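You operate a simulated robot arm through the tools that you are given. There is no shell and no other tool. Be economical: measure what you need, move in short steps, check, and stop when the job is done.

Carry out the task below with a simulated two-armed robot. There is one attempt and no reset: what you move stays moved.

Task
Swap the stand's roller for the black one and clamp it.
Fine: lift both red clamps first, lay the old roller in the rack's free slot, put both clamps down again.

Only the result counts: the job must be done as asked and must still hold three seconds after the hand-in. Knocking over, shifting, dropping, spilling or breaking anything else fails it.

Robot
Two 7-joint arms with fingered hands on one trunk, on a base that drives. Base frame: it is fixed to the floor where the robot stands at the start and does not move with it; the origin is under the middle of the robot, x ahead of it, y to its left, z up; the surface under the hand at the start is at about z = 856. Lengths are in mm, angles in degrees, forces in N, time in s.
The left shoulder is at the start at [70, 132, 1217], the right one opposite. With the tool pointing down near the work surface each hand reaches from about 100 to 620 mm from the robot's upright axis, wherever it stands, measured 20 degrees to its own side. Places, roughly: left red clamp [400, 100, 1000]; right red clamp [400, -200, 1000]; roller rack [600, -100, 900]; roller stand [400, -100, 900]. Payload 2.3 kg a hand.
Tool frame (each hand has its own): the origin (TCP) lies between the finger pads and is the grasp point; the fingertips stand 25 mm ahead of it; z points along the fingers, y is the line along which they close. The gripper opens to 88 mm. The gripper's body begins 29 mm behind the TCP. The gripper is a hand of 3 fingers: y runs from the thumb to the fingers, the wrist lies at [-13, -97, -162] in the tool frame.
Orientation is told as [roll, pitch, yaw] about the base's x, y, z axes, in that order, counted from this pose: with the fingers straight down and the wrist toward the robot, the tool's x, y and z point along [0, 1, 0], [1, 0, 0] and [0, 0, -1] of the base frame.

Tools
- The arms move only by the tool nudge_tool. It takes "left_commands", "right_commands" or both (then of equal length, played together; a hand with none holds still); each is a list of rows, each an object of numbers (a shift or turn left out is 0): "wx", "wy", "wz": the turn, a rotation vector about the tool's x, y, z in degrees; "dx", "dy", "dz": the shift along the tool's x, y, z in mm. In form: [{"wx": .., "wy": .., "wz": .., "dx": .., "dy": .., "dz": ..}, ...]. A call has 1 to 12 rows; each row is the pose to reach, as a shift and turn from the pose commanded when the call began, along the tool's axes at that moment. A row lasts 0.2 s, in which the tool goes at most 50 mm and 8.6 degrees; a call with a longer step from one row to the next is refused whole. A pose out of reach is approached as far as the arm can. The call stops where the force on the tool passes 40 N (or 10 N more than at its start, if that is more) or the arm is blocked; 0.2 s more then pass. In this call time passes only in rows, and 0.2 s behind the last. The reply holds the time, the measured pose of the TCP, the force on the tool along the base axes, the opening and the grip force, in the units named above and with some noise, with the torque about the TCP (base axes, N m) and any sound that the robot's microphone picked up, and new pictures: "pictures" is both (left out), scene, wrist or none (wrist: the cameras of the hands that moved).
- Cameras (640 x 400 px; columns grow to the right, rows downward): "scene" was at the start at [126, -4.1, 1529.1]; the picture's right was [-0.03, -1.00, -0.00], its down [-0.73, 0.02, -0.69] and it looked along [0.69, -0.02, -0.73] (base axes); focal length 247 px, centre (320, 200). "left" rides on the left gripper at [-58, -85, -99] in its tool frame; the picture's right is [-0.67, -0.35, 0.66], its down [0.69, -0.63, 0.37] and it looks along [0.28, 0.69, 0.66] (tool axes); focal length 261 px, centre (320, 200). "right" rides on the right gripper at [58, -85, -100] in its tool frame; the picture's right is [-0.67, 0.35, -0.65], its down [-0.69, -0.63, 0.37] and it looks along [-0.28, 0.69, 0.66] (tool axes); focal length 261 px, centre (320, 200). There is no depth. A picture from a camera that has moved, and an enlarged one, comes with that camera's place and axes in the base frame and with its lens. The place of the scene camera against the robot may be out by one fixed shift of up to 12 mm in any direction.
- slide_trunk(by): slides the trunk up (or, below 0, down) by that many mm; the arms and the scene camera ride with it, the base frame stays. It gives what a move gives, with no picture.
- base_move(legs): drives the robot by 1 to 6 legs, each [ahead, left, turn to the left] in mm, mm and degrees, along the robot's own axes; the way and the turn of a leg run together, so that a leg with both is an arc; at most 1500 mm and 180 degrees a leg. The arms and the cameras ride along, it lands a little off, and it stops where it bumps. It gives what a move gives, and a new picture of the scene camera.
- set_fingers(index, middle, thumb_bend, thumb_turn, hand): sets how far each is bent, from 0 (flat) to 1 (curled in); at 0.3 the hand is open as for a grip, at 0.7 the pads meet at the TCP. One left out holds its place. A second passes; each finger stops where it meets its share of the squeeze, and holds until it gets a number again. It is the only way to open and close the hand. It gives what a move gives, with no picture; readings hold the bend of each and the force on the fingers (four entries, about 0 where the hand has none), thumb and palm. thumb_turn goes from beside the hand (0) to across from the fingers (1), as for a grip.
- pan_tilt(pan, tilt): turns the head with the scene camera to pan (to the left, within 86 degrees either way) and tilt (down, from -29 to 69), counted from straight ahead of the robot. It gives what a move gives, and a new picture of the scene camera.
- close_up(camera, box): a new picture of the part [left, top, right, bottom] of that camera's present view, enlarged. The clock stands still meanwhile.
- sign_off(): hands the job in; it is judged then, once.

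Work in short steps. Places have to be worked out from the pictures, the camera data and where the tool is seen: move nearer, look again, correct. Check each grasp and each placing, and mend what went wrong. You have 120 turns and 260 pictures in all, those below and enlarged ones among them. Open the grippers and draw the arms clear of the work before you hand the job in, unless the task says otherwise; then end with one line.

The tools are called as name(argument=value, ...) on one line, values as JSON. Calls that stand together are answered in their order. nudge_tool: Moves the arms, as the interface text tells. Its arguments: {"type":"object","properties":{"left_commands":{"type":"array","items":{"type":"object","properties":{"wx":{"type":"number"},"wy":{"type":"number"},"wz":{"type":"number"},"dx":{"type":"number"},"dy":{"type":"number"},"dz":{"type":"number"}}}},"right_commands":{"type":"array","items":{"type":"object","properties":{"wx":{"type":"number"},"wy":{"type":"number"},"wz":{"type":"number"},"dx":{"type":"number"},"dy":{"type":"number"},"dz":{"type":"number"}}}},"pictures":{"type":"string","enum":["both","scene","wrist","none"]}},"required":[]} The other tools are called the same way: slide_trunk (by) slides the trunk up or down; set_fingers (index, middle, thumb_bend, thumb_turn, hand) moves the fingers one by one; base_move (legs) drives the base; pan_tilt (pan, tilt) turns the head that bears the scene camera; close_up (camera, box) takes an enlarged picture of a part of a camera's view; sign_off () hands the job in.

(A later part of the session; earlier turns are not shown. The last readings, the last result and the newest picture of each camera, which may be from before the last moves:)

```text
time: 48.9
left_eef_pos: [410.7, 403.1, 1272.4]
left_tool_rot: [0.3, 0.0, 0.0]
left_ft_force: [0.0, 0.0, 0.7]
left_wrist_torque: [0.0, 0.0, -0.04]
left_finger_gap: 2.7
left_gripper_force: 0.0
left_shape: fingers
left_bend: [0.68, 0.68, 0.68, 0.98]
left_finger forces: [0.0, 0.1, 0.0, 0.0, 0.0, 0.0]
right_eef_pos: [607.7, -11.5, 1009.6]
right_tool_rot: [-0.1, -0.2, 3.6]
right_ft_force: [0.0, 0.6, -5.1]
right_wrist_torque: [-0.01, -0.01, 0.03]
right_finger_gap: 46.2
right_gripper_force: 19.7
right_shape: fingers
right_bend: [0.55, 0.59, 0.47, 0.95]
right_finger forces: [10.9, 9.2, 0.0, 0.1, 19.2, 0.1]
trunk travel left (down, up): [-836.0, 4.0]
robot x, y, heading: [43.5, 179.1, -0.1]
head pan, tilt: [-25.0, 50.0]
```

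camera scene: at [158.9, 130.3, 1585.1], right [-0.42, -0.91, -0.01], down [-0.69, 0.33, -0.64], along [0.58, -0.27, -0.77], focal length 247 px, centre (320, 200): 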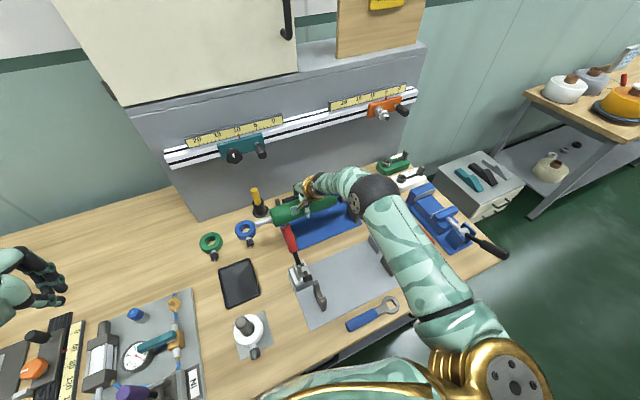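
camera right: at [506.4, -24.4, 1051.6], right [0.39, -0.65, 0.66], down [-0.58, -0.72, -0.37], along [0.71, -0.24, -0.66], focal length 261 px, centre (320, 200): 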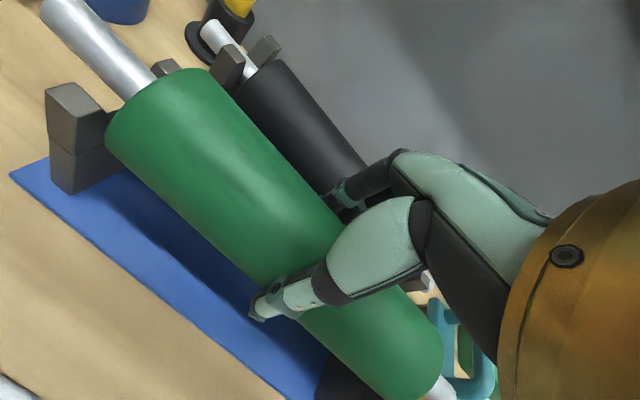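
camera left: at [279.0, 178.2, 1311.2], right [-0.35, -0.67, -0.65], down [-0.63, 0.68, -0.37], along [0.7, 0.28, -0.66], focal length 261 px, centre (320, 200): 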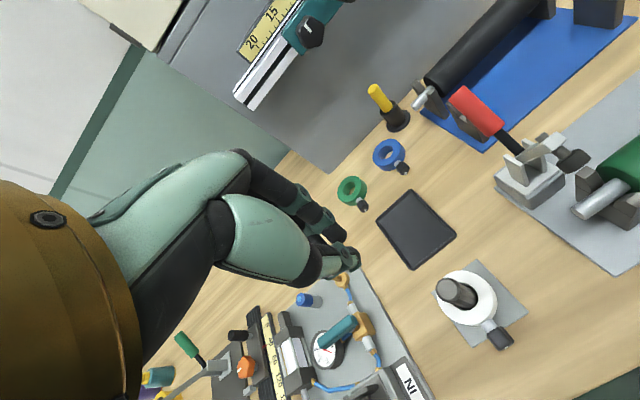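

Now bring the roller back over the slot (x≈592.5, y≈-76.5).

nudge_tool(right_commands=[{"dx": -32, "dy": -10}, {"dx": -64, "dy": -19.3}, {"dx": -64, "dy": -19.3, "dz": 20}, {"dx": -64, "dy": -19.3, "dz": 40}], pictures="scene")

close_up(camera="scene", box=[260, 170, 420, 270])

close_up(camera="left", box=[450, 0, 610, 100])

```text
time: 49.9
left_eef_pos: [412.2, 406.8, 1270.5]
left_tool_rot: [-0.1, 0.1, 0.0]
left_ft_force: [0.6, -0.2, -0.7]
left_wrist_torque: [0.03, -0.01, -0.01]
left_finger_gap: 2.8
left_gripper_force: 0.0
left_shape: fingers
left_bend: [0.68, 0.68, 0.68, 0.98]
left_finger forces: [0.0, 0.0, 0.1, 0.0, 0.0, 0.0]
right_eef_pos: [595.9, -74.4, 969.0]
right_tool_rot: [-0.3, -0.2, 3.6]
right_ft_force: [-0.8, -0.3, -3.8]
right_wrist_torque: [0.01, 0.01, 0.0]
right_finger_gap: 46.0
right_gripper_force: 19.2
right_shape: fingers
right_bend: [0.55, 0.59, 0.47, 0.95]
right_finger forces: [10.8, 9.1, 0.0, 0.0, 19.1, 0.1]
trunk travel left (down, up): [-836.0, 4.0]
robot x, y, heading: [43.5, 175.1, -0.3]
head pan, tilt: [-25.0, 50.0]
camera scene: at [162.6, 142.5, 1585.1], right [-0.42, -0.91, 0.0], down [-0.7, 0.32, -0.64], along [0.58, -0.27, -0.77], focal length 247 px, centre (320, 200)
```

scene: 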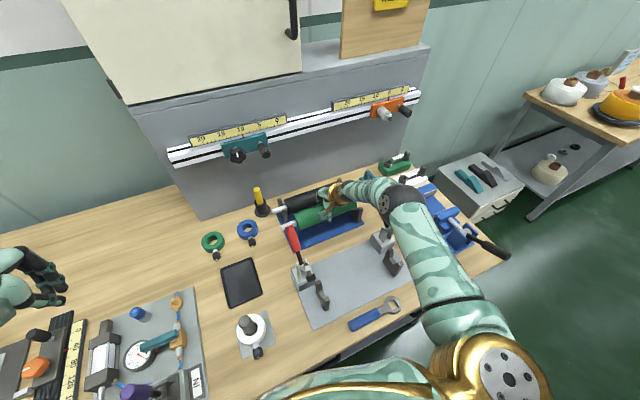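

```text
4.00 times, centred on (340, 220) of scene
camera zoom: at [162.6, 142.5, 1585.1], right [-0.42, -0.91, 0.0], down [-0.7, 0.32, -0.64], along [0.58, -0.27, -0.77], focal length 988 px, centre (240, 120)
```

zoom: 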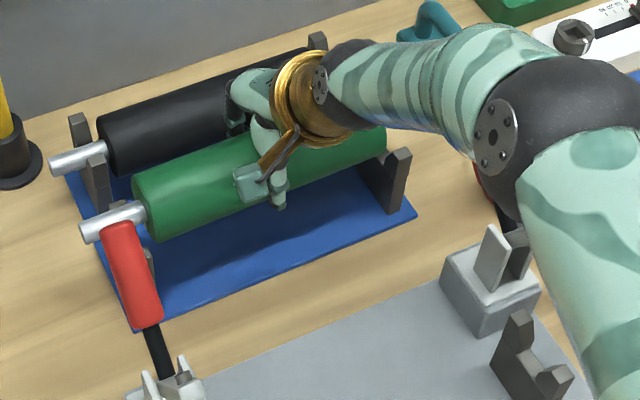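

```text
4.00 times, centred on (530, 50) of left
camera zoom: at [327.6, 348.9, 1372.2], right [-0.35, -0.67, -0.65], down [-0.63, 0.69, -0.36], along [0.69, 0.28, -0.66], focal length 1043 px, centre (-520, 800)
```

zoom: 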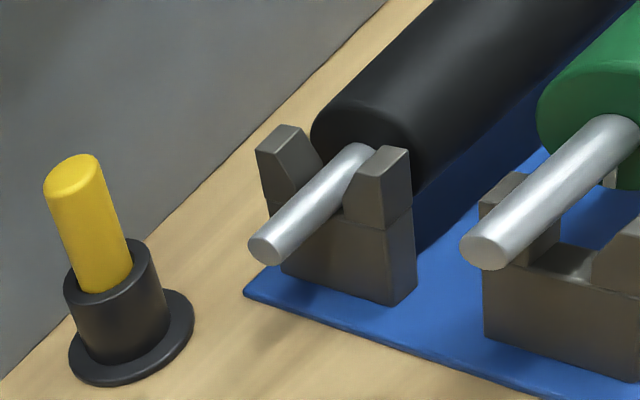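

Final pose here will be a stretched arm from further left, which is the best option. I trim x,y and lower to ≈945 watching the elbow.

nudge_tool(right_commands=[{"dx": -2.4, "dy": -3, "dz": 8}, {"dx": -2.4, "dy": -3, "dz": 16}, {"dx": -2.4, "dy": -3, "dz": 24}], pictures="scene")

close_up(camera="scene", box=[260, 170, 420, 270])

close_up(camera="left", box=[480, 0, 640, 100])

```text
time: 50.7
left_eef_pos: [411.3, 405.6, 1272.2]
left_tool_rot: [0.0, 0.1, 0.1]
left_ft_force: [-1.4, 0.3, -0.2]
left_wrist_torque: [-0.01, -0.02, 0.0]
left_finger_gap: 2.8
left_gripper_force: 0.1
left_shape: fingers
left_bend: [0.68, 0.68, 0.68, 0.98]
left_finger forces: [0.1, 0.0, 0.0, 0.0, 0.1, 0.0]
right_eef_pos: [592.0, -77.1, 947.2]
right_tool_rot: [-0.1, -0.2, 3.6]
right_ft_force: [0.1, 0.6, -4.2]
right_wrist_torque: [0.03, -0.01, -0.02]
right_finger_gap: 45.9
right_gripper_force: 19.4
right_shape: fingers
right_bend: [0.55, 0.59, 0.47, 0.95]
right_finger forces: [10.9, 9.3, 0.0, 0.0, 19.0, 0.0]
trunk travel left (down, up): [-836.0, 4.0]
robot x, y, heading: [43.0, 173.7, -0.2]
head pan, tilt: [-25.0, 50.0]
camera scene: at [161.7, 141.1, 1585.2], right [-0.42, -0.91, 0.0], down [-0.69, 0.33, -0.64], along [0.58, -0.27, -0.77], focal length 247 px, centre (320, 200)
```

scene: 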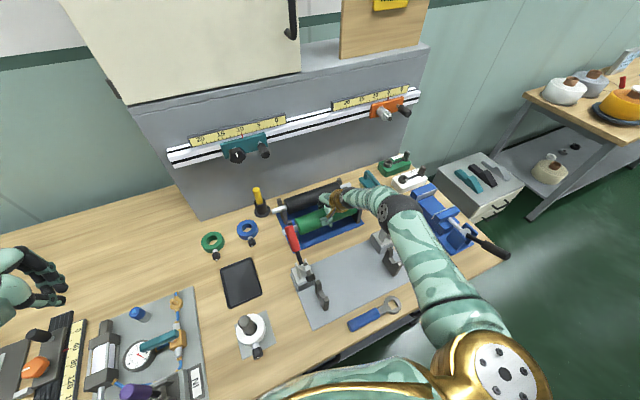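

```text
4.00 times, centred on (340, 220) of scene
camera zoom: at [161.7, 141.1, 1585.2], right [-0.42, -0.91, 0.0], down [-0.69, 0.33, -0.64], along [0.58, -0.27, -0.77], focal length 988 px, centre (240, 120)
```

zoom: 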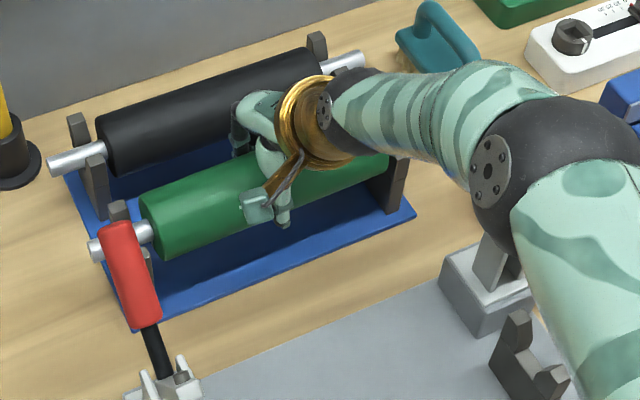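

```text
4.00 times, centred on (560, 50) of left
camera zoom: at [326.8, 347.7, 1372.5], right [-0.35, -0.67, -0.66], down [-0.63, 0.69, -0.36], along [0.69, 0.29, -0.66], focal length 1043 px, centre (-640, 800)
```

zoom: 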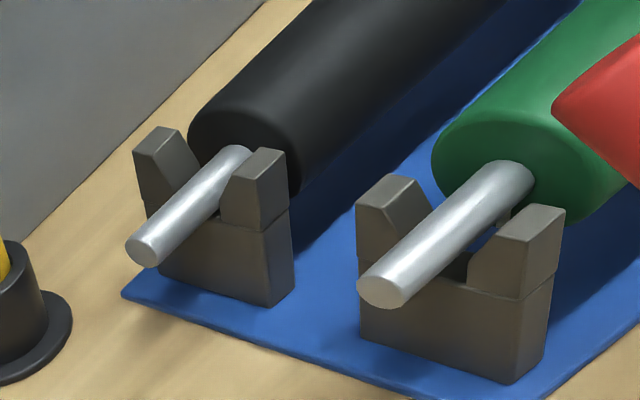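

I lower another 10 mm in small steps, monitoring for any block.

nudge_tool(right_commands=[{"dz": 4}, {"dz": 8}, {"dz": 11}], pictures="scene")

close_up(camera="scene", box=[340, 170, 440, 280])

close_up(camera="left", box=[480, 0, 640, 100])

```text
time: 51.5
left_eef_pos: [411.4, 406.3, 1271.7]
left_tool_rot: [0.0, 0.1, 0.0]
left_ft_force: [0.0, 0.0, 0.0]
left_wrist_torque: [0.0, -0.04, -0.02]
left_finger_gap: 2.6
left_gripper_force: 0.1
left_shape: fingers
left_bend: [0.68, 0.68, 0.68, 0.98]
left_finger forces: [0.0, 0.0, 0.1, 0.1, 0.0, 0.1]
right_eef_pos: [592.1, -79.0, 934.5]
right_tool_rot: [-0.1, -0.2, 3.6]
right_ft_force: [0.8, -0.5, -3.3]
right_wrist_torque: [-0.01, -0.04, -0.03]
right_finger_gap: 46.4
right_gripper_force: 20.1
right_shape: fingers
right_bend: [0.55, 0.59, 0.47, 0.95]
right_finger forces: [11.0, 9.5, 0.0, 0.0, 18.8, 0.1]
trunk travel left (down, up): [-836.0, 4.0]
robot x, y, heading: [44.1, 173.8, 0.1]
head pan, tilt: [-25.0, 50.0]
camera scene: at [161.5, 141.3, 1585.2], right [-0.42, -0.91, 0.0], down [-0.69, 0.33, -0.64], along [0.58, -0.27, -0.77], focal length 247 px, centre (320, 200)
```

scene: 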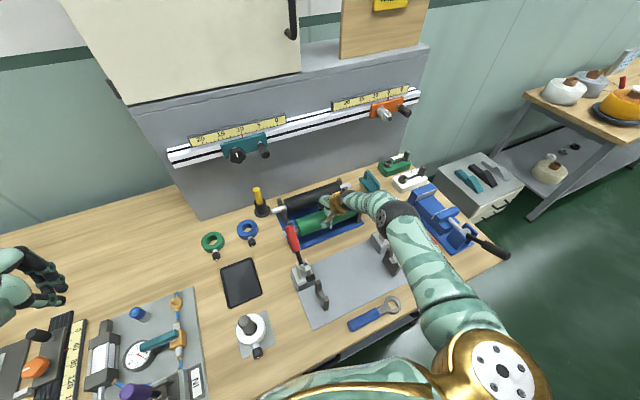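

```text
3.64 times, centred on (390, 225) of scene
camera zoom: at [161.5, 141.3, 1585.2], right [-0.42, -0.91, 0.0], down [-0.69, 0.33, -0.64], along [0.58, -0.27, -0.77], focal length 898 px, centre (66, 109)
```

zoom: 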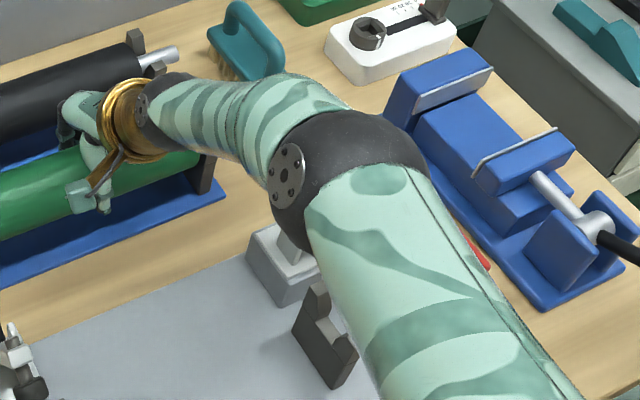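

```text
4.00 times, centred on (560, 50) of left
camera zoom: at [326.7, 347.9, 1372.6], right [-0.35, -0.67, -0.66], down [-0.63, 0.69, -0.36], along [0.69, 0.28, -0.66], focal length 1043 px, centre (-640, 800)
```

zoom: 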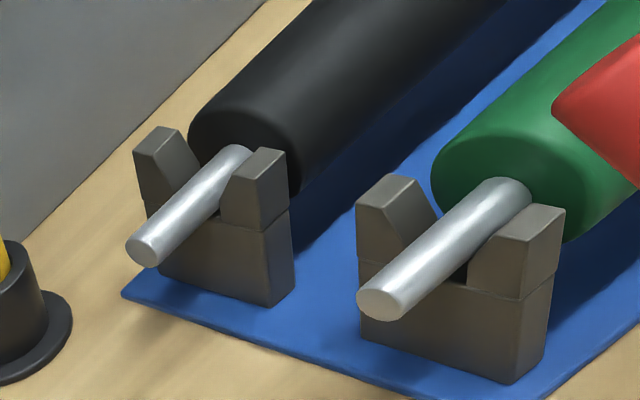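

No contact yet and well centred on the left side. I continue down a few millimetres.

nudge_tool(right_commands=[{"dz": 3}, {"dz": 5}, {"dz": 7}], pictures="wrist")

close_up(camera="left", box=[480, 0, 640, 100])

```text
time: 52.3
left_eef_pos: [412.7, 407.3, 1271.5]
left_tool_rot: [0.0, 0.2, 0.0]
left_ft_force: [0.3, 0.5, -0.7]
left_wrist_torque: [0.0, 0.04, -0.01]
left_finger_gap: 2.5
left_gripper_force: 0.1
left_shape: fingers
left_bend: [0.68, 0.68, 0.68, 0.98]
left_finger forces: [0.0, 0.1, 0.0, 0.0, 0.1, 0.1]
right_eef_pos: [592.1, -76.3, 928.9]
right_tool_rot: [-0.2, -0.3, 3.7]
right_ft_force: [3.8, -0.9, 1.2]
right_wrist_torque: [-0.02, -0.03, -0.07]
right_finger_gap: 46.1
right_gripper_force: 19.6
right_shape: fingers
right_bend: [0.55, 0.59, 0.47, 0.95]
right_finger forces: [12.1, 9.3, 0.1, 0.1, 17.9, 0.1]
trunk travel left (down, up): [-836.0, 4.0]
robot x, y, heading: [43.6, 178.9, 0.0]
head pan, tilt: [-25.0, 50.0]
camera right: at [504.2, -23.9, 1027.8], right [0.39, -0.64, 0.66], down [-0.58, -0.72, -0.37], along [0.71, -0.24, -0.66], focal length 261 px, centre (320, 200)
```

right: 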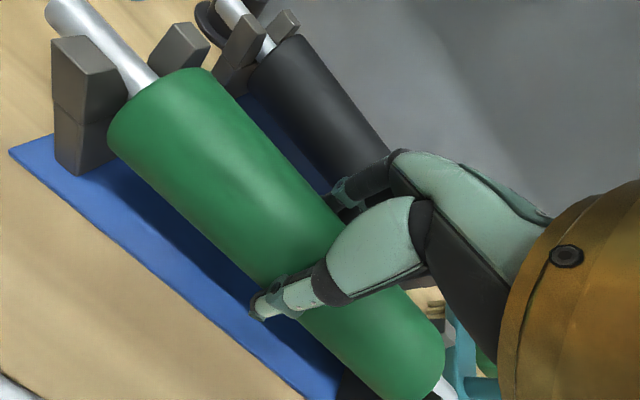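

```text
4.00 times, centred on (560, 50) of left
camera zoom: at [327.0, 348.4, 1372.5], right [-0.35, -0.67, -0.66], down [-0.63, 0.69, -0.36], along [0.69, 0.28, -0.66], focal length 1043 px, centre (-640, 800)
```

zoom: 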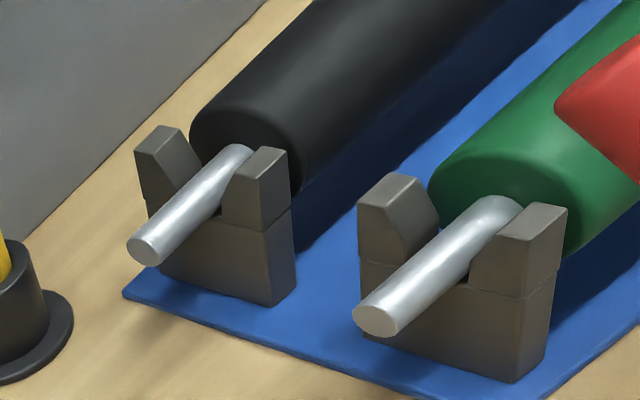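

Contact now, and the left side looks just like the seated black one. I press 3 mm more to confirm it is bottomed.

nudge_tool(right_commands=[{"dz": 1.5, "dy": 1}, {"dz": 3, "dy": 1}], pictures="none")

close_up(camera="left", box=[480, 0, 640, 100])

close_up(camera="right", box=[320, 250, 480, 400])

```text
time: 52.9
left_eef_pos: [409.4, 407.9, 1271.9]
left_tool_rot: [-0.1, 0.0, 0.0]
left_ft_force: [0.1, -0.6, -0.2]
left_wrist_torque: [0.01, -0.01, 0.0]
left_finger_gap: 2.6
left_gripper_force: 0.1
left_shape: fingers
left_bend: [0.68, 0.68, 0.68, 0.98]
left_finger forces: [0.1, 0.0, 0.0, 0.1, 0.1, 0.1]
right_eef_pos: [591.4, -76.3, 927.9]
right_tool_rot: [-0.2, -0.7, 3.6]
right_ft_force: [4.6, -1.8, 13.7]
right_wrist_torque: [0.0, 0.08, -0.07]
right_finger_gap: 45.7
right_gripper_force: 21.2
right_shape: fingers
right_bend: [0.55, 0.59, 0.47, 0.95]
right_finger forces: [12.4, 9.0, 0.1, 0.0, 20.6, 0.0]
trunk travel left (down, up): [-836.0, 4.0]
robot x, y, heading: [46.9, 175.4, 0.0]
head pan, tilt: [-25.0, 50.0]
```

```text
4.00 times, centred on (560, 50) of left
camera zoom: at [324.0, 349.6, 1373.1], right [-0.35, -0.67, -0.66], down [-0.63, 0.69, -0.37], along [0.7, 0.28, -0.66], focal length 1043 px, centre (-640, 800)
```

zoom: 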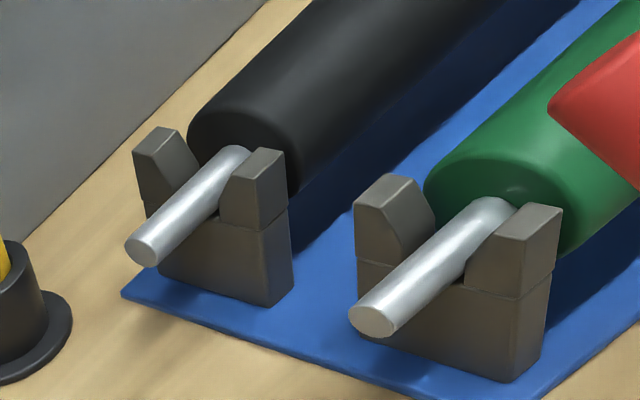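

```text
2.67 times, centred on (400, 325) of right
camera zoom: at [503.6, -23.2, 1026.5], right [0.38, -0.64, 0.66], down [-0.58, -0.72, -0.37], along [0.72, -0.24, -0.65], focal length 695 px, centre (107, -133)
```

zoom: 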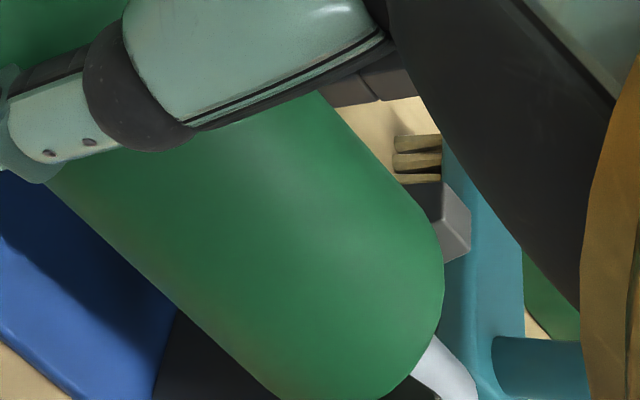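

Firm support at z≈928, so it has bottomed. I relieve the press, open moderately because the black roller is behind the fingers, and inspect before withdrawing.

nudge_tool(right_commands=[{"dz": -2}], pictures="none")

set_fingers(hand="right", index=0.38, middle=0.38, thumb_bend=0.36)

nudge_tool(right_commands=[{"dz": -12}, {"dz": -25}, {"dz": -40}, {"dz": -60}, {"dz": -80}])

close_up(camera="left", box=[480, 0, 640, 100])

close_up(camera="scene", box=[260, 170, 440, 280])

```text
time: 53.3
left_eef_pos: [409.9, 407.6, 1272.1]
left_tool_rot: [0.0, 0.0, 0.0]
left_ft_force: [0.1, 0.0, 0.2]
left_wrist_torque: [0.01, -0.04, -0.01]
left_finger_gap: 2.6
left_gripper_force: 0.1
left_shape: fingers
left_bend: [0.68, 0.68, 0.68, 0.98]
left_finger forces: [0.0, 0.0, 0.0, 0.0, 0.0, 0.0]
right_eef_pos: [591.5, -76.4, 928.5]
right_tool_rot: [-0.2, -0.4, 3.6]
right_ft_force: [5.6, -1.8, 8.7]
right_wrist_torque: [-0.01, -0.01, -0.07]
right_finger_gap: 45.7
right_gripper_force: 21.0
right_shape: fingers
right_bend: [0.55, 0.59, 0.48, 0.95]
right_finger forces: [12.8, 9.9, 0.0, 0.0, 19.1, 0.1]
trunk travel left (down, up): [-836.0, 4.0]
robot x, y, heading: [44.7, 171.5, -0.2]
head pan, tilt: [-25.0, 50.0]
```

```text
time: 54.3
left_eef_pos: [411.1, 405.5, 1271.8]
left_tool_rot: [0.0, -0.1, 0.0]
left_ft_force: [-0.9, 1.2, 0.2]
left_wrist_torque: [0.0, 0.01, -0.01]
left_finger_gap: 2.3
left_gripper_force: 0.1
left_shape: fingers
left_bend: [0.68, 0.68, 0.68, 0.98]
left_finger forces: [0.0, 0.0, 0.0, 0.1, 0.1, 0.0]
right_eef_pos: [590.8, -76.0, 928.1]
right_tool_rot: [-0.1, -0.3, 3.6]
right_ft_force: [0.5, 0.1, -0.1]
right_wrist_torque: [-0.04, -0.02, 0.01]
right_finger_gap: 69.5
right_gripper_force: 0.1
right_shape: fingers
right_bend: [0.38, 0.38, 0.36, 0.97]
right_finger forces: [0.1, 0.1, 0.0, 0.0, 0.1, 0.0]
trunk travel left (down, up): [-836.0, 4.0]
robot x, y, heading: [45.3, 174.1, -0.3]
head pan, tilt: [-25.0, 50.0]
```

```text
time: 55.5
left_eef_pos: [410.4, 406.5, 1271.6]
left_tool_rot: [0.1, -0.1, 0.0]
left_ft_force: [0.4, 0.1, 0.0]
left_wrist_torque: [0.02, 0.04, 0.02]
left_finger_gap: 2.9
left_gripper_force: 0.2
left_shape: fingers
left_bend: [0.68, 0.68, 0.68, 0.98]
left_finger forces: [0.1, 0.1, 0.0, 0.1, 0.0, 0.0]
right_eef_pos: [590.9, -75.8, 1010.8]
right_tool_rot: [-0.2, -0.3, 3.6]
right_ft_force: [-1.1, 0.1, 0.1]
right_wrist_torque: [0.0, 0.0, 0.01]
right_finger_gap: 69.8
right_gripper_force: 0.0
right_shape: fingers
right_bend: [0.38, 0.38, 0.36, 0.97]
right_finger forces: [0.0, 0.0, 0.0, 0.1, 0.0, 0.0]
trunk travel left (down, up): [-836.0, 4.0]
robot x, y, heading: [42.4, 176.8, -0.4]
head pan, tilt: [-25.0, 50.0]
camera scene: at [159.6, 142.4, 1585.4], right [-0.42, -0.91, 0.0], down [-0.69, 0.32, -0.64], along [0.58, -0.27, -0.77], focal length 247 px, centre (320, 200)
camera right: at [503.2, -22.4, 1108.3], right [0.39, -0.64, 0.66], down [-0.58, -0.72, -0.37], along [0.71, -0.24, -0.66], focal length 261 px, centre (320, 200)
```

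scene: 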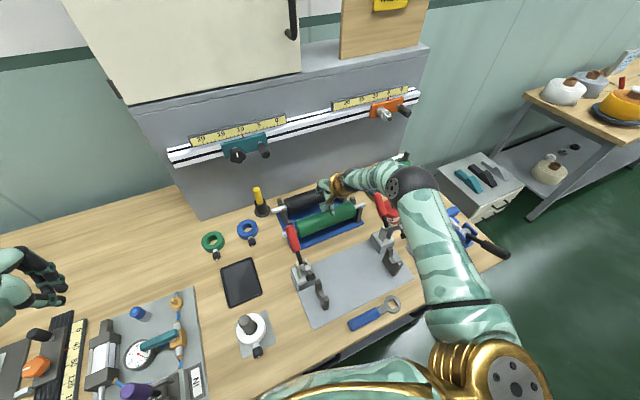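
right: 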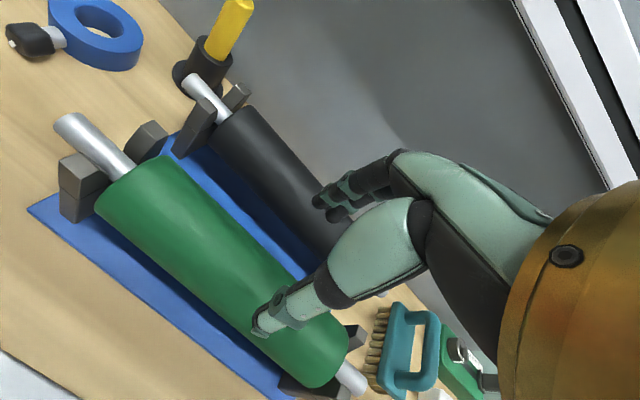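

```text
4.00 times, centred on (560, 50) of left
camera zoom: at [325.0, 348.8, 1372.8], right [-0.35, -0.67, -0.66], down [-0.63, 0.69, -0.37], along [0.69, 0.28, -0.66], focal length 1043 px, centre (-640, 800)
```

zoom: 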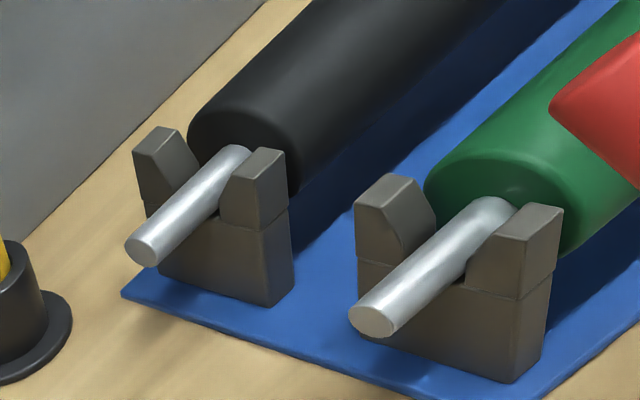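

```text
3.56 times, centred on (350, 225) of scene
camera zoom: at [159.6, 142.4, 1585.4], right [-0.42, -0.91, 0.0], down [-0.69, 0.32, -0.64], along [0.58, -0.27, -0.77], focal length 878 px, centre (213, 111)
```

zoom: 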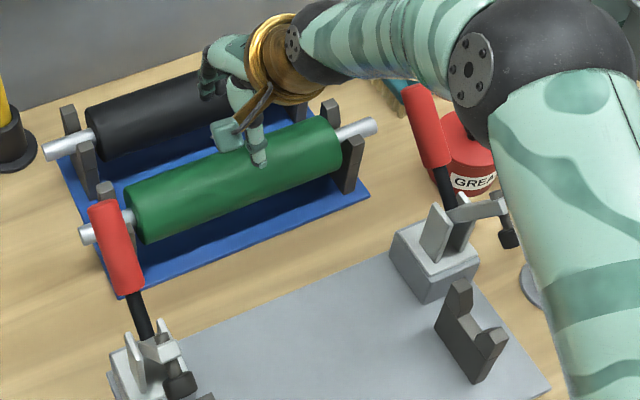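

The green roller sits properly in the free slot and both clamps are still open. For the black roller (x≈682) I need more reach with the elbow clear of the right knob, so I raise and retract the hand, then turn the base left 25° with a small shift.

nudge_tool(right_commands=[{"dz": -40}, {"dz": -85}, {"dz": -100, "dy": -40}, {"dz": -100, "dy": -75}], pictures="none")

base_move(legs=[[12, -40, 0], [0, 0, 25]])

pan_tilt(pan=-35, tilt=48)

```text
time: 56.5
left_eef_pos: [408.1, 406.9, 1271.8]
left_tool_rot: [0.0, -0.1, 0.0]
left_ft_force: [0.2, -0.2, 0.4]
left_wrist_torque: [0.02, -0.01, 0.04]
left_finger_gap: 2.8
left_gripper_force: 0.1
left_shape: fingers
left_bend: [0.68, 0.68, 0.68, 0.98]
left_finger forces: [0.0, 0.1, 0.0, 0.0, 0.0, 0.0]
right_eef_pos: [515.1, -82.2, 1108.9]
right_tool_rot: [-0.1, -0.3, 3.6]
right_ft_force: [-0.9, 0.0, 0.3]
right_wrist_torque: [-0.02, -0.01, 0.0]
right_finger_gap: 69.7
right_gripper_force: 0.0
right_shape: fingers
right_bend: [0.38, 0.38, 0.36, 0.97]
right_finger forces: [0.1, 0.1, 0.0, 0.0, 0.0, 0.0]
trunk travel left (down, up): [-836.0, 4.0]
robot x, y, heading: [44.7, 172.9, -0.3]
head pan, tilt: [-25.0, 50.0]
```

```text
time: 58.6
left_eef_pos: [291.9, 497.6, 1271.5]
left_tool_rot: [-0.1, 0.0, 24.8]
left_ft_force: [0.1, 0.2, 0.2]
left_wrist_torque: [0.0, -0.01, -0.02]
left_finger_gap: 2.7
left_gripper_force: 0.1
left_shape: fingers
left_bend: [0.68, 0.68, 0.68, 0.98]
left_finger forces: [0.0, 0.0, 0.1, 0.0, 0.1, 0.1]
right_eef_pos: [593.5, 100.5, 1108.4]
right_tool_rot: [-0.1, -0.3, 28.4]
right_ft_force: [-0.2, 0.2, -0.4]
right_wrist_torque: [0.0, -0.02, 0.03]
right_finger_gap: 69.7
right_gripper_force: 0.1
right_shape: fingers
right_bend: [0.38, 0.38, 0.36, 0.97]
right_finger forces: [0.1, 0.0, 0.0, 0.0, 0.0, 0.1]
trunk travel left (down, up): [-836.0, 4.0]
robot x, y, heading: [54.4, 135.8, 24.6]
head pan, tilt: [-25.0, 50.0]
camera scene: at [175.0, 154.8, 1585.3], right [-0.01, -1.0, 0.0], down [-0.77, 0.0, -0.64], along [0.64, 0.0, -0.77], focal length 247 px, centre (320, 200)
```

scene: 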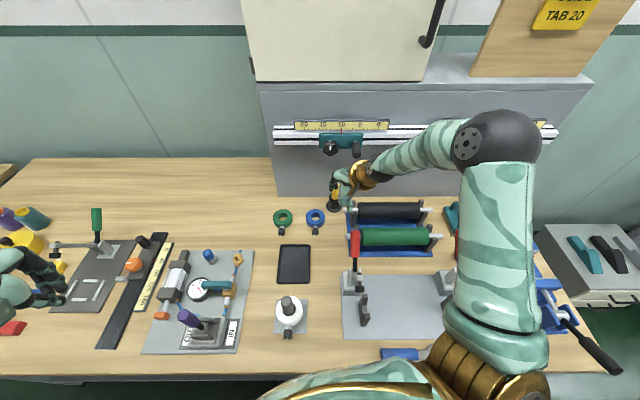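

```text
time: 59.4
left_eef_pos: [291.1, 499.2, 1272.0]
left_tool_rot: [0.0, -0.1, 24.7]
left_ft_force: [0.4, -0.9, -0.6]
left_wrist_torque: [0.01, -0.01, 0.02]
left_finger_gap: 2.6
left_gripper_force: 0.1
left_shape: fingers
left_bend: [0.68, 0.68, 0.68, 0.98]
left_finger forces: [0.0, 0.0, 0.0, 0.0, 0.1, 0.1]
right_eef_pos: [592.5, 99.9, 1108.6]
right_tool_rot: [-0.3, -0.3, 28.4]
right_ft_force: [1.2, 0.1, 0.2]
right_wrist_torque: [0.0, 0.01, -0.01]
right_finger_gap: 70.1
right_gripper_force: 0.2
right_shape: fingers
right_bend: [0.38, 0.38, 0.36, 0.97]
right_finger forces: [0.1, 0.0, 0.0, 0.0, 0.0, 0.1]
trunk travel left (down, up): [-836.0, 4.0]
robot x, y, heading: [57.1, 137.4, 24.6]
head pan, tilt: [-35.0, 48.0]
camera scene: at [175.1, 141.4, 1588.0], right [-0.18, -0.98, 0.0], down [-0.73, 0.13, -0.67], along [0.66, -0.12, -0.74], focal length 247 px, centre (320, 200)
```

scene: 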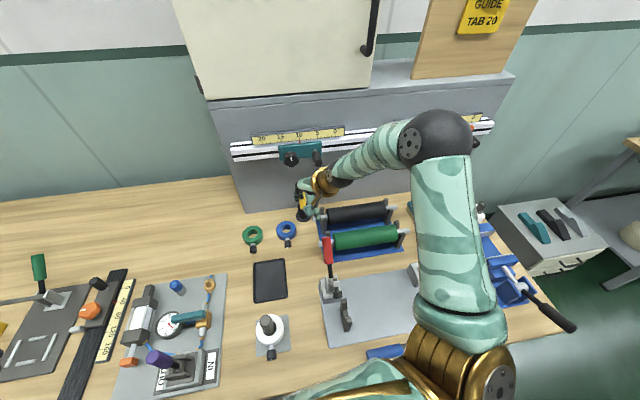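

The elbow is now forward and high. I bring the hand over the black roller, unwinding the yaw, staying high.

nudge_tool(right_commands=[{"dx": -38, "dy": -5, "wz": 6}, {"dx": -76, "dy": -10, "wz": 12}, {"dx": -114, "dy": -14, "wz": 18}, {"dx": -152, "dy": -18, "wz": 24}, {"dx": -189, "dy": -22.6, "wz": 28.4}])

```text
time: 60.6
left_eef_pos: [291.9, 497.4, 1272.3]
left_tool_rot: [0.1, 0.0, 24.8]
left_ft_force: [0.0, -0.1, -0.5]
left_wrist_torque: [0.03, -0.01, 0.0]
left_finger_gap: 2.5
left_gripper_force: 0.1
left_shape: fingers
left_bend: [0.68, 0.68, 0.68, 0.98]
left_finger forces: [0.0, 0.1, 0.0, 0.0, 0.0, 0.1]
right_eef_pos: [664.2, -79.0, 1110.1]
right_tool_rot: [0.1, -0.3, -0.2]
right_ft_force: [-0.2, -0.2, 0.6]
right_wrist_torque: [0.02, 0.0, -0.02]
right_finger_gap: 69.8
right_gripper_force: 0.0
right_shape: fingers
right_bend: [0.38, 0.38, 0.36, 0.97]
right_finger forces: [0.0, 0.0, 0.0, 0.0, 0.0, 0.0]
trunk travel left (down, up): [-836.0, 4.0]
robot x, y, heading: [56.8, 134.9, 24.9]
head pan, tilt: [-35.0, 48.0]
camera scene: at [175.9, 139.4, 1588.0], right [-0.18, -0.98, 0.0], down [-0.73, 0.13, -0.67], along [0.66, -0.12, -0.74], focal length 247 px, centre (320, 200)
camera right: at [580.7, -21.0, 1208.5], right [0.34, -0.67, 0.66], down [-0.63, -0.68, -0.37], along [0.7, -0.29, -0.66], focal length 261 px, centre (320, 200)
```

scene: 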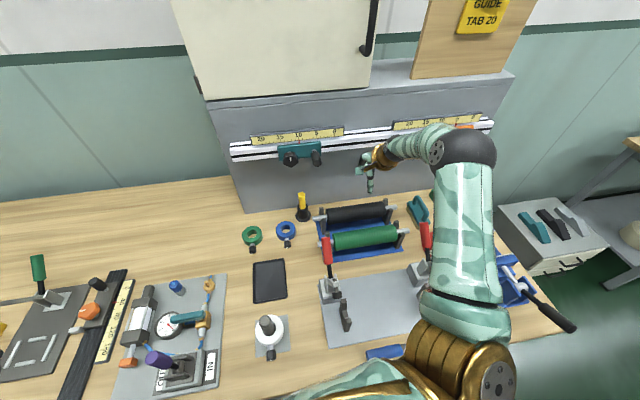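
right: 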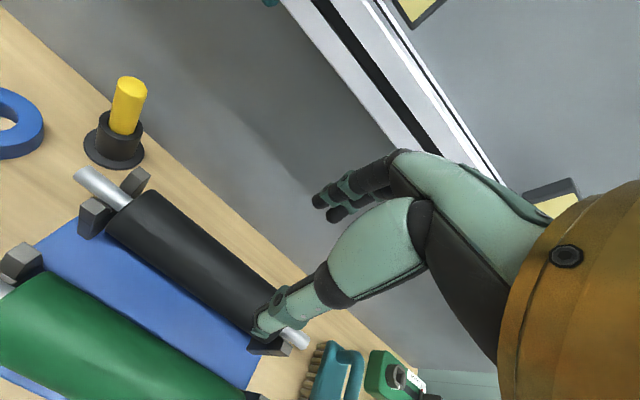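

Reached comfortably, with the elbow well away from the clamps. The black roller axis reads x≈683, y≈-75; I move over it and descend to z≈990.

nudge_tool(right_commands=[{"dy": 19, "dx": 3, "dz": 20}, {"dy": 19, "dx": 3, "dz": 60}, {"dy": 19, "dx": 3, "dz": 95}, {"dy": 19, "dx": 3, "dz": 120}])

close_up(camera="scene", box=[300, 150, 460, 270])

```text
time: 61.6
left_eef_pos: [292.4, 499.1, 1271.4]
left_tool_rot: [0.0, 0.1, 24.8]
left_ft_force: [0.0, -0.2, 0.3]
left_wrist_torque: [0.0, -0.02, 0.01]
left_finger_gap: 2.5
left_gripper_force: 0.1
left_shape: fingers
left_bend: [0.68, 0.68, 0.68, 0.98]
left_finger forces: [0.0, 0.0, 0.0, 0.0, 0.0, 0.0]
right_eef_pos: [682.2, -74.3, 989.6]
right_tool_rot: [-0.1, -0.3, 0.0]
right_ft_force: [0.4, 0.4, -0.1]
right_wrist_torque: [-0.02, 0.0, -0.02]
right_finger_gap: 69.5
right_gripper_force: 0.1
right_shape: fingers
right_bend: [0.38, 0.38, 0.36, 0.97]
right_finger forces: [0.1, 0.0, 0.0, 0.0, 0.1, 0.0]
trunk travel left (down, up): [-836.0, 4.0]
robot x, y, heading: [56.4, 133.0, 24.6]
head pan, tilt: [-35.0, 48.0]
camera scene: at [175.8, 141.5, 1588.0], right [-0.18, -0.98, 0.0], down [-0.73, 0.13, -0.67], along [0.66, -0.12, -0.74], focal length 247 px, centre (320, 200)
camera right: at [599.2, -16.5, 1087.6], right [0.35, -0.67, 0.66], down [-0.63, -0.69, -0.37], along [0.7, -0.29, -0.66], focal length 261 px, centre (320, 200)
```

scene: 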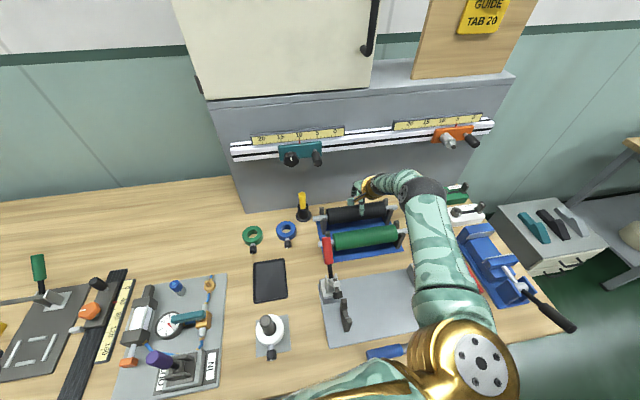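
right: 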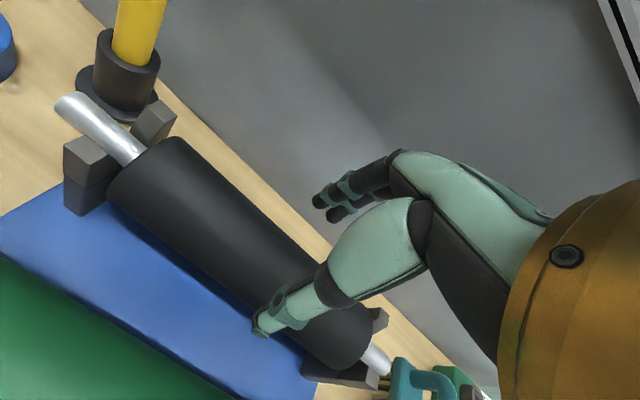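

```text
3.33 times, centred on (380, 210) of scene
camera zoom: at [175.8, 141.5, 1588.0], right [-0.18, -0.98, 0.0], down [-0.73, 0.13, -0.67], along [0.66, -0.12, -0.74], focal length 824 px, centre (120, 167)
```

zoom: 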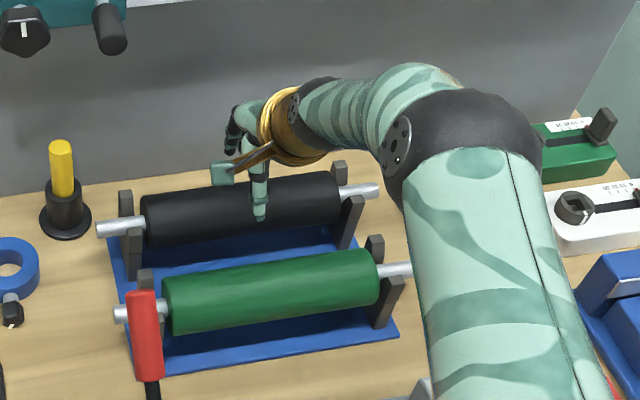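

Elbow height looks safe (≈1140). I descend over the black roller to z≈929 and grip.

nudge_tool(right_commands=[{"dy": 1.5, "dx": -1, "dz": 25}, {"dy": 1.5, "dx": -1, "dz": 45}, {"dy": 1.5, "dx": -1, "dz": 55}, {"dy": 1.5, "dx": -1, "dz": 60}], pictures="wrist")

```text
time: 62.6
left_eef_pos: [292.0, 498.3, 1272.3]
left_tool_rot: [0.0, 0.0, 24.8]
left_ft_force: [0.1, 0.7, -0.3]
left_wrist_torque: [0.01, 0.0, -0.02]
left_finger_gap: 2.7
left_gripper_force: 0.1
left_shape: fingers
left_bend: [0.68, 0.68, 0.68, 0.98]
left_finger forces: [0.0, 0.0, 0.0, 0.0, 0.0, 0.0]
right_eef_pos: [685.6, -74.5, 928.9]
right_tool_rot: [0.0, -0.2, 0.1]
right_ft_force: [0.5, 0.1, 0.9]
right_wrist_torque: [-0.03, -0.02, 0.02]
right_finger_gap: 69.8
right_gripper_force: 0.1
right_shape: fingers
right_bend: [0.38, 0.38, 0.36, 0.97]
right_finger forces: [0.0, 0.1, 0.0, 0.0, 0.0, 0.0]
trunk travel left (down, up): [-836.0, 4.0]
robot x, y, heading: [55.4, 136.0, 24.7]
head pan, tilt: [-35.0, 48.0]
camera right: at [601.4, -17.2, 1028.3], right [0.35, -0.67, 0.66], down [-0.63, -0.69, -0.37], along [0.7, -0.28, -0.66], focal length 261 px, centre (320, 200)
```

right: 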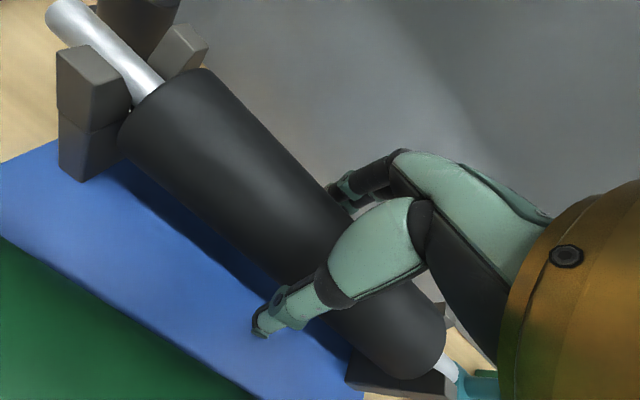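

Straddled nicely. I lower 4 mm more so the pads sit at the axis, then grip.

nudge_tool(right_commands=[{"dz": 4}], pictures="none")

set_fingers(hand="right", index=0.7, middle=0.7, thumb_bend=0.7)

nudge_tool(right_commands=[{"dz": -5}, {"dz": -12}, {"dz": -25}, {"dz": -40}, {"dz": -55}])

close_up(camera="scene", box=[300, 150, 460, 270])

```text
time: 63.0
left_eef_pos: [291.7, 498.4, 1270.7]
left_tool_rot: [0.0, 0.1, 24.8]
left_ft_force: [-0.2, 0.5, -0.6]
left_wrist_torque: [-0.01, -0.03, -0.01]
left_finger_gap: 2.6
left_gripper_force: 0.1
left_shape: fingers
left_bend: [0.68, 0.68, 0.68, 0.98]
left_finger forces: [0.0, 0.0, 0.1, 0.0, 0.1, 0.0]
right_eef_pos: [684.2, -75.5, 925.7]
right_tool_rot: [0.0, -0.3, 0.1]
right_ft_force: [0.0, -0.4, 0.1]
right_wrist_torque: [0.01, 0.02, 0.01]
right_finger_gap: 69.8
right_gripper_force: 0.0
right_shape: fingers
right_bend: [0.38, 0.38, 0.36, 0.97]
right_finger forces: [0.0, 0.0, 0.1, 0.0, 0.0, 0.0]
trunk travel left (down, up): [-836.0, 4.0]
robot x, y, heading: [54.9, 134.5, 24.7]
head pan, tilt: [-35.0, 48.0]
```

```text
time: 64.0
left_eef_pos: [293.4, 498.8, 1271.9]
left_tool_rot: [0.0, 0.1, 24.8]
left_ft_force: [0.3, 0.2, 0.8]
left_wrist_torque: [-0.03, 0.0, -0.01]
left_finger_gap: 2.6
left_gripper_force: 0.1
left_shape: fingers
left_bend: [0.68, 0.68, 0.68, 0.98]
left_finger forces: [0.0, 0.0, 0.0, 0.0, 0.1, 0.0]
right_eef_pos: [687.6, -76.4, 925.0]
right_tool_rot: [0.0, -0.5, 0.0]
right_ft_force: [10.4, -1.3, 8.9]
right_wrist_torque: [0.03, -0.1, 0.06]
right_finger_gap: 46.1
right_gripper_force: 23.6
right_shape: fingers
right_bend: [0.49, 0.56, 0.5, 0.97]
right_finger forces: [17.5, 10.9, 0.0, 0.0, 19.4, 0.0]
trunk travel left (down, up): [-836.0, 4.0]
robot x, y, heading: [54.5, 135.6, 24.6]
head pan, tilt: [-35.0, 48.0]
```

```text
time: 65.2
left_eef_pos: [293.5, 498.4, 1270.9]
left_tool_rot: [0.0, 0.1, 24.7]
left_ft_force: [-0.2, -0.1, -0.2]
left_wrist_torque: [0.02, 0.03, -0.01]
left_finger_gap: 2.7
left_gripper_force: 0.0
left_shape: fingers
left_bend: [0.68, 0.68, 0.68, 0.98]
left_finger forces: [0.0, 0.0, 0.1, 0.0, 0.0, 0.0]
right_eef_pos: [686.1, -77.7, 979.4]
right_tool_rot: [0.0, -0.3, 0.1]
right_ft_force: [-0.4, -0.5, -3.6]
right_wrist_torque: [-0.02, -0.03, -0.02]
right_finger_gap: 46.2
right_gripper_force: 23.9
right_shape: fingers
right_bend: [0.52, 0.58, 0.5, 0.95]
right_finger forces: [13.6, 10.0, 0.0, 0.0, 23.1, 0.0]
trunk travel left (down, up): [-836.0, 4.0]
robot x, y, heading: [58.7, 136.7, 24.7]
head pan, tilt: [-35.0, 48.0]
camera scene: at [176.6, 140.8, 1587.9], right [-0.18, -0.98, 0.0], down [-0.73, 0.13, -0.67], along [0.66, -0.12, -0.74], focal length 247 px, centre (320, 200)
camera right: at [601.4, -19.2, 1078.8], right [0.35, -0.67, 0.66], down [-0.63, -0.69, -0.37], along [0.7, -0.28, -0.66], focal length 261 px, centre (320, 200)
```

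scene: 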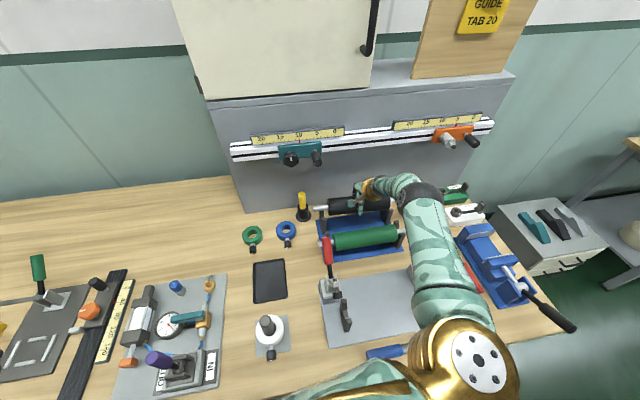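
right: 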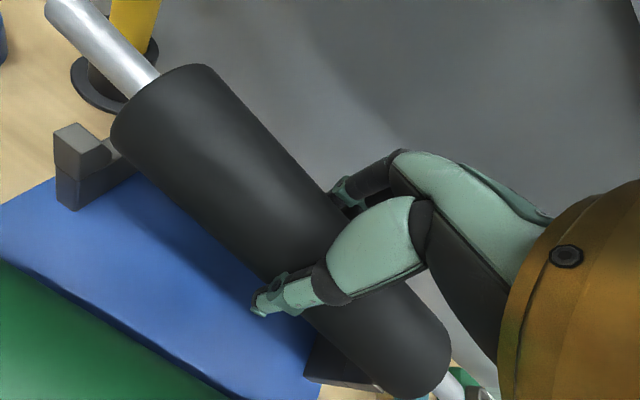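

```text
3.33 times, centred on (380, 210) of scene
camera zoom: at [176.6, 140.8, 1587.9], right [-0.18, -0.98, 0.0], down [-0.73, 0.13, -0.67], along [0.66, -0.12, -0.74], focal length 824 px, centre (120, 167)
```

zoom: 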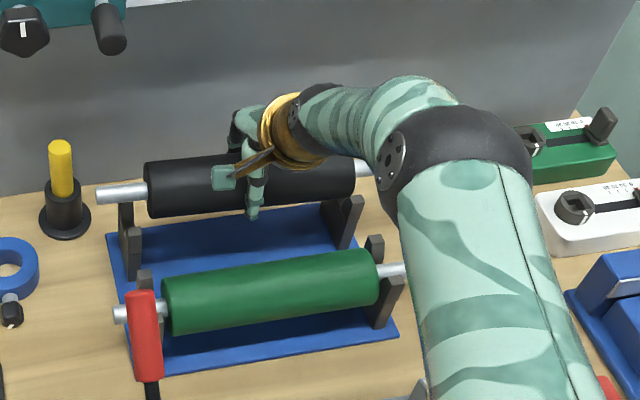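

Black roller lifted cleanly. I raise it to z≈1130 and pull in before turning the base back.

nudge_tool(right_commands=[{"dz": -40}, {"dz": -80}, {"dz": -120}, {"dz": -150}, {"dz": -155, "dy": -40}, {"dz": -155, "dy": -80}, {"dz": -155, "dy": -110}], pictures="none")

base_move(legs=[[0, 0, -25], [-155, -26, 0]])

pan_tilt(pan=-6, tilt=48)

```text
time: 66.8
left_eef_pos: [291.1, 498.3, 1272.0]
left_tool_rot: [-0.1, 0.0, 24.8]
left_ft_force: [0.2, 0.9, 0.3]
left_wrist_torque: [0.01, 0.03, -0.02]
left_finger_gap: 2.5
left_gripper_force: 0.4
left_shape: fingers
left_bend: [0.68, 0.68, 0.68, 0.98]
left_finger forces: [0.0, 0.1, 0.1, 0.0, 0.0, 0.0]
right_eef_pos: [572.5, -76.3, 1133.6]
right_tool_rot: [0.0, -0.3, 0.2]
right_ft_force: [0.3, -0.8, -4.0]
right_wrist_torque: [-0.02, -0.05, -0.02]
right_finger_gap: 46.1
right_gripper_force: 23.4
right_shape: fingers
right_bend: [0.52, 0.58, 0.5, 0.95]
right_finger forces: [13.5, 10.1, 0.0, 0.0, 22.8, 0.0]
trunk travel left (down, up): [-836.0, 4.0]
robot x, y, heading: [56.6, 134.9, 24.7]
head pan, tilt: [-35.0, 48.0]
```

```text
time: 69.5
left_eef_pos: [275.0, 339.0, 1270.8]
left_tool_rot: [-0.1, 0.4, -0.5]
left_ft_force: [0.2, -0.1, 0.1]
left_wrist_torque: [0.03, -0.02, 0.02]
left_finger_gap: 2.3
left_gripper_force: 0.0
left_shape: fingers
left_bend: [0.68, 0.68, 0.68, 0.98]
left_finger forces: [0.0, 0.0, 0.1, 0.1, 0.0, 0.0]
right_eef_pos: [282.8, -299.9, 1131.2]
right_tool_rot: [-0.1, -0.2, -25.2]
right_ft_force: [0.6, 0.6, -3.9]
right_wrist_torque: [-0.03, -0.02, 0.0]
right_finger_gap: 45.8
right_gripper_force: 22.8
right_shape: fingers
right_bend: [0.52, 0.58, 0.5, 0.95]
right_finger forces: [13.3, 9.9, 0.0, 0.0, 22.4, 0.0]
trunk travel left (down, up): [-836.0, 4.0]
robot x, y, heading: [-99.2, 111.8, -0.8]
head pan, tilt: [-35.0, 48.0]
camera scene: at [17.5, 63.0, 1587.5], right [-0.58, -0.81, 0.0], down [-0.61, 0.43, -0.67], along [0.54, -0.39, -0.75], focal length 247 px, centre (320, 200)
```

scene: 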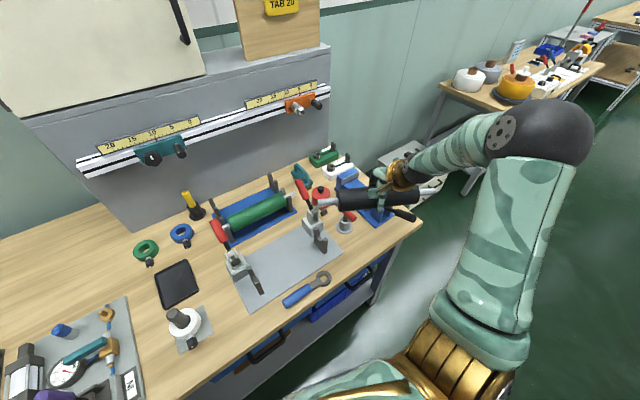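

```text
time: 70.4
left_eef_pos: [268.7, 339.2, 1271.8]
left_tool_rot: [0.1, 0.0, -0.4]
left_ft_force: [0.0, -0.1, -0.6]
left_wrist_torque: [-0.02, -0.02, 0.01]
left_finger_gap: 3.0
left_gripper_force: 0.1
left_shape: fingers
left_bend: [0.68, 0.68, 0.68, 0.98]
left_finger forces: [0.0, 0.0, 0.0, 0.0, 0.0, 0.1]
right_eef_pos: [278.1, -300.7, 1133.8]
right_tool_rot: [0.0, -0.3, -25.2]
right_ft_force: [0.0, -0.1, -4.4]
right_wrist_torque: [0.0, -0.05, -0.02]
right_finger_gap: 46.0
right_gripper_force: 23.1
right_shape: fingers
right_bend: [0.52, 0.58, 0.5, 0.95]
right_finger forces: [13.2, 9.9, 0.1, 0.0, 22.4, 0.0]
trunk travel left (down, up): [-836.0, 4.0]
robot x, y, heading: [-98.8, 113.0, -0.4]
head pan, tilt: [-6.0, 48.0]
camera scene: at [25.5, 99.1, 1588.0], right [-0.12, -0.99, 0.0], down [-0.74, 0.09, -0.67], along [0.66, -0.08, -0.74], focal length 247 px, centre (320, 200)
```

scene: 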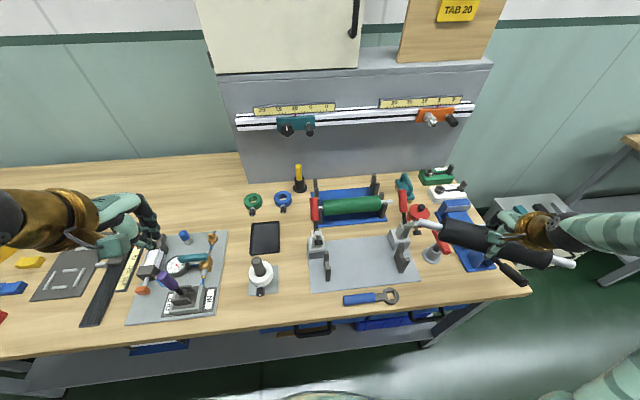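

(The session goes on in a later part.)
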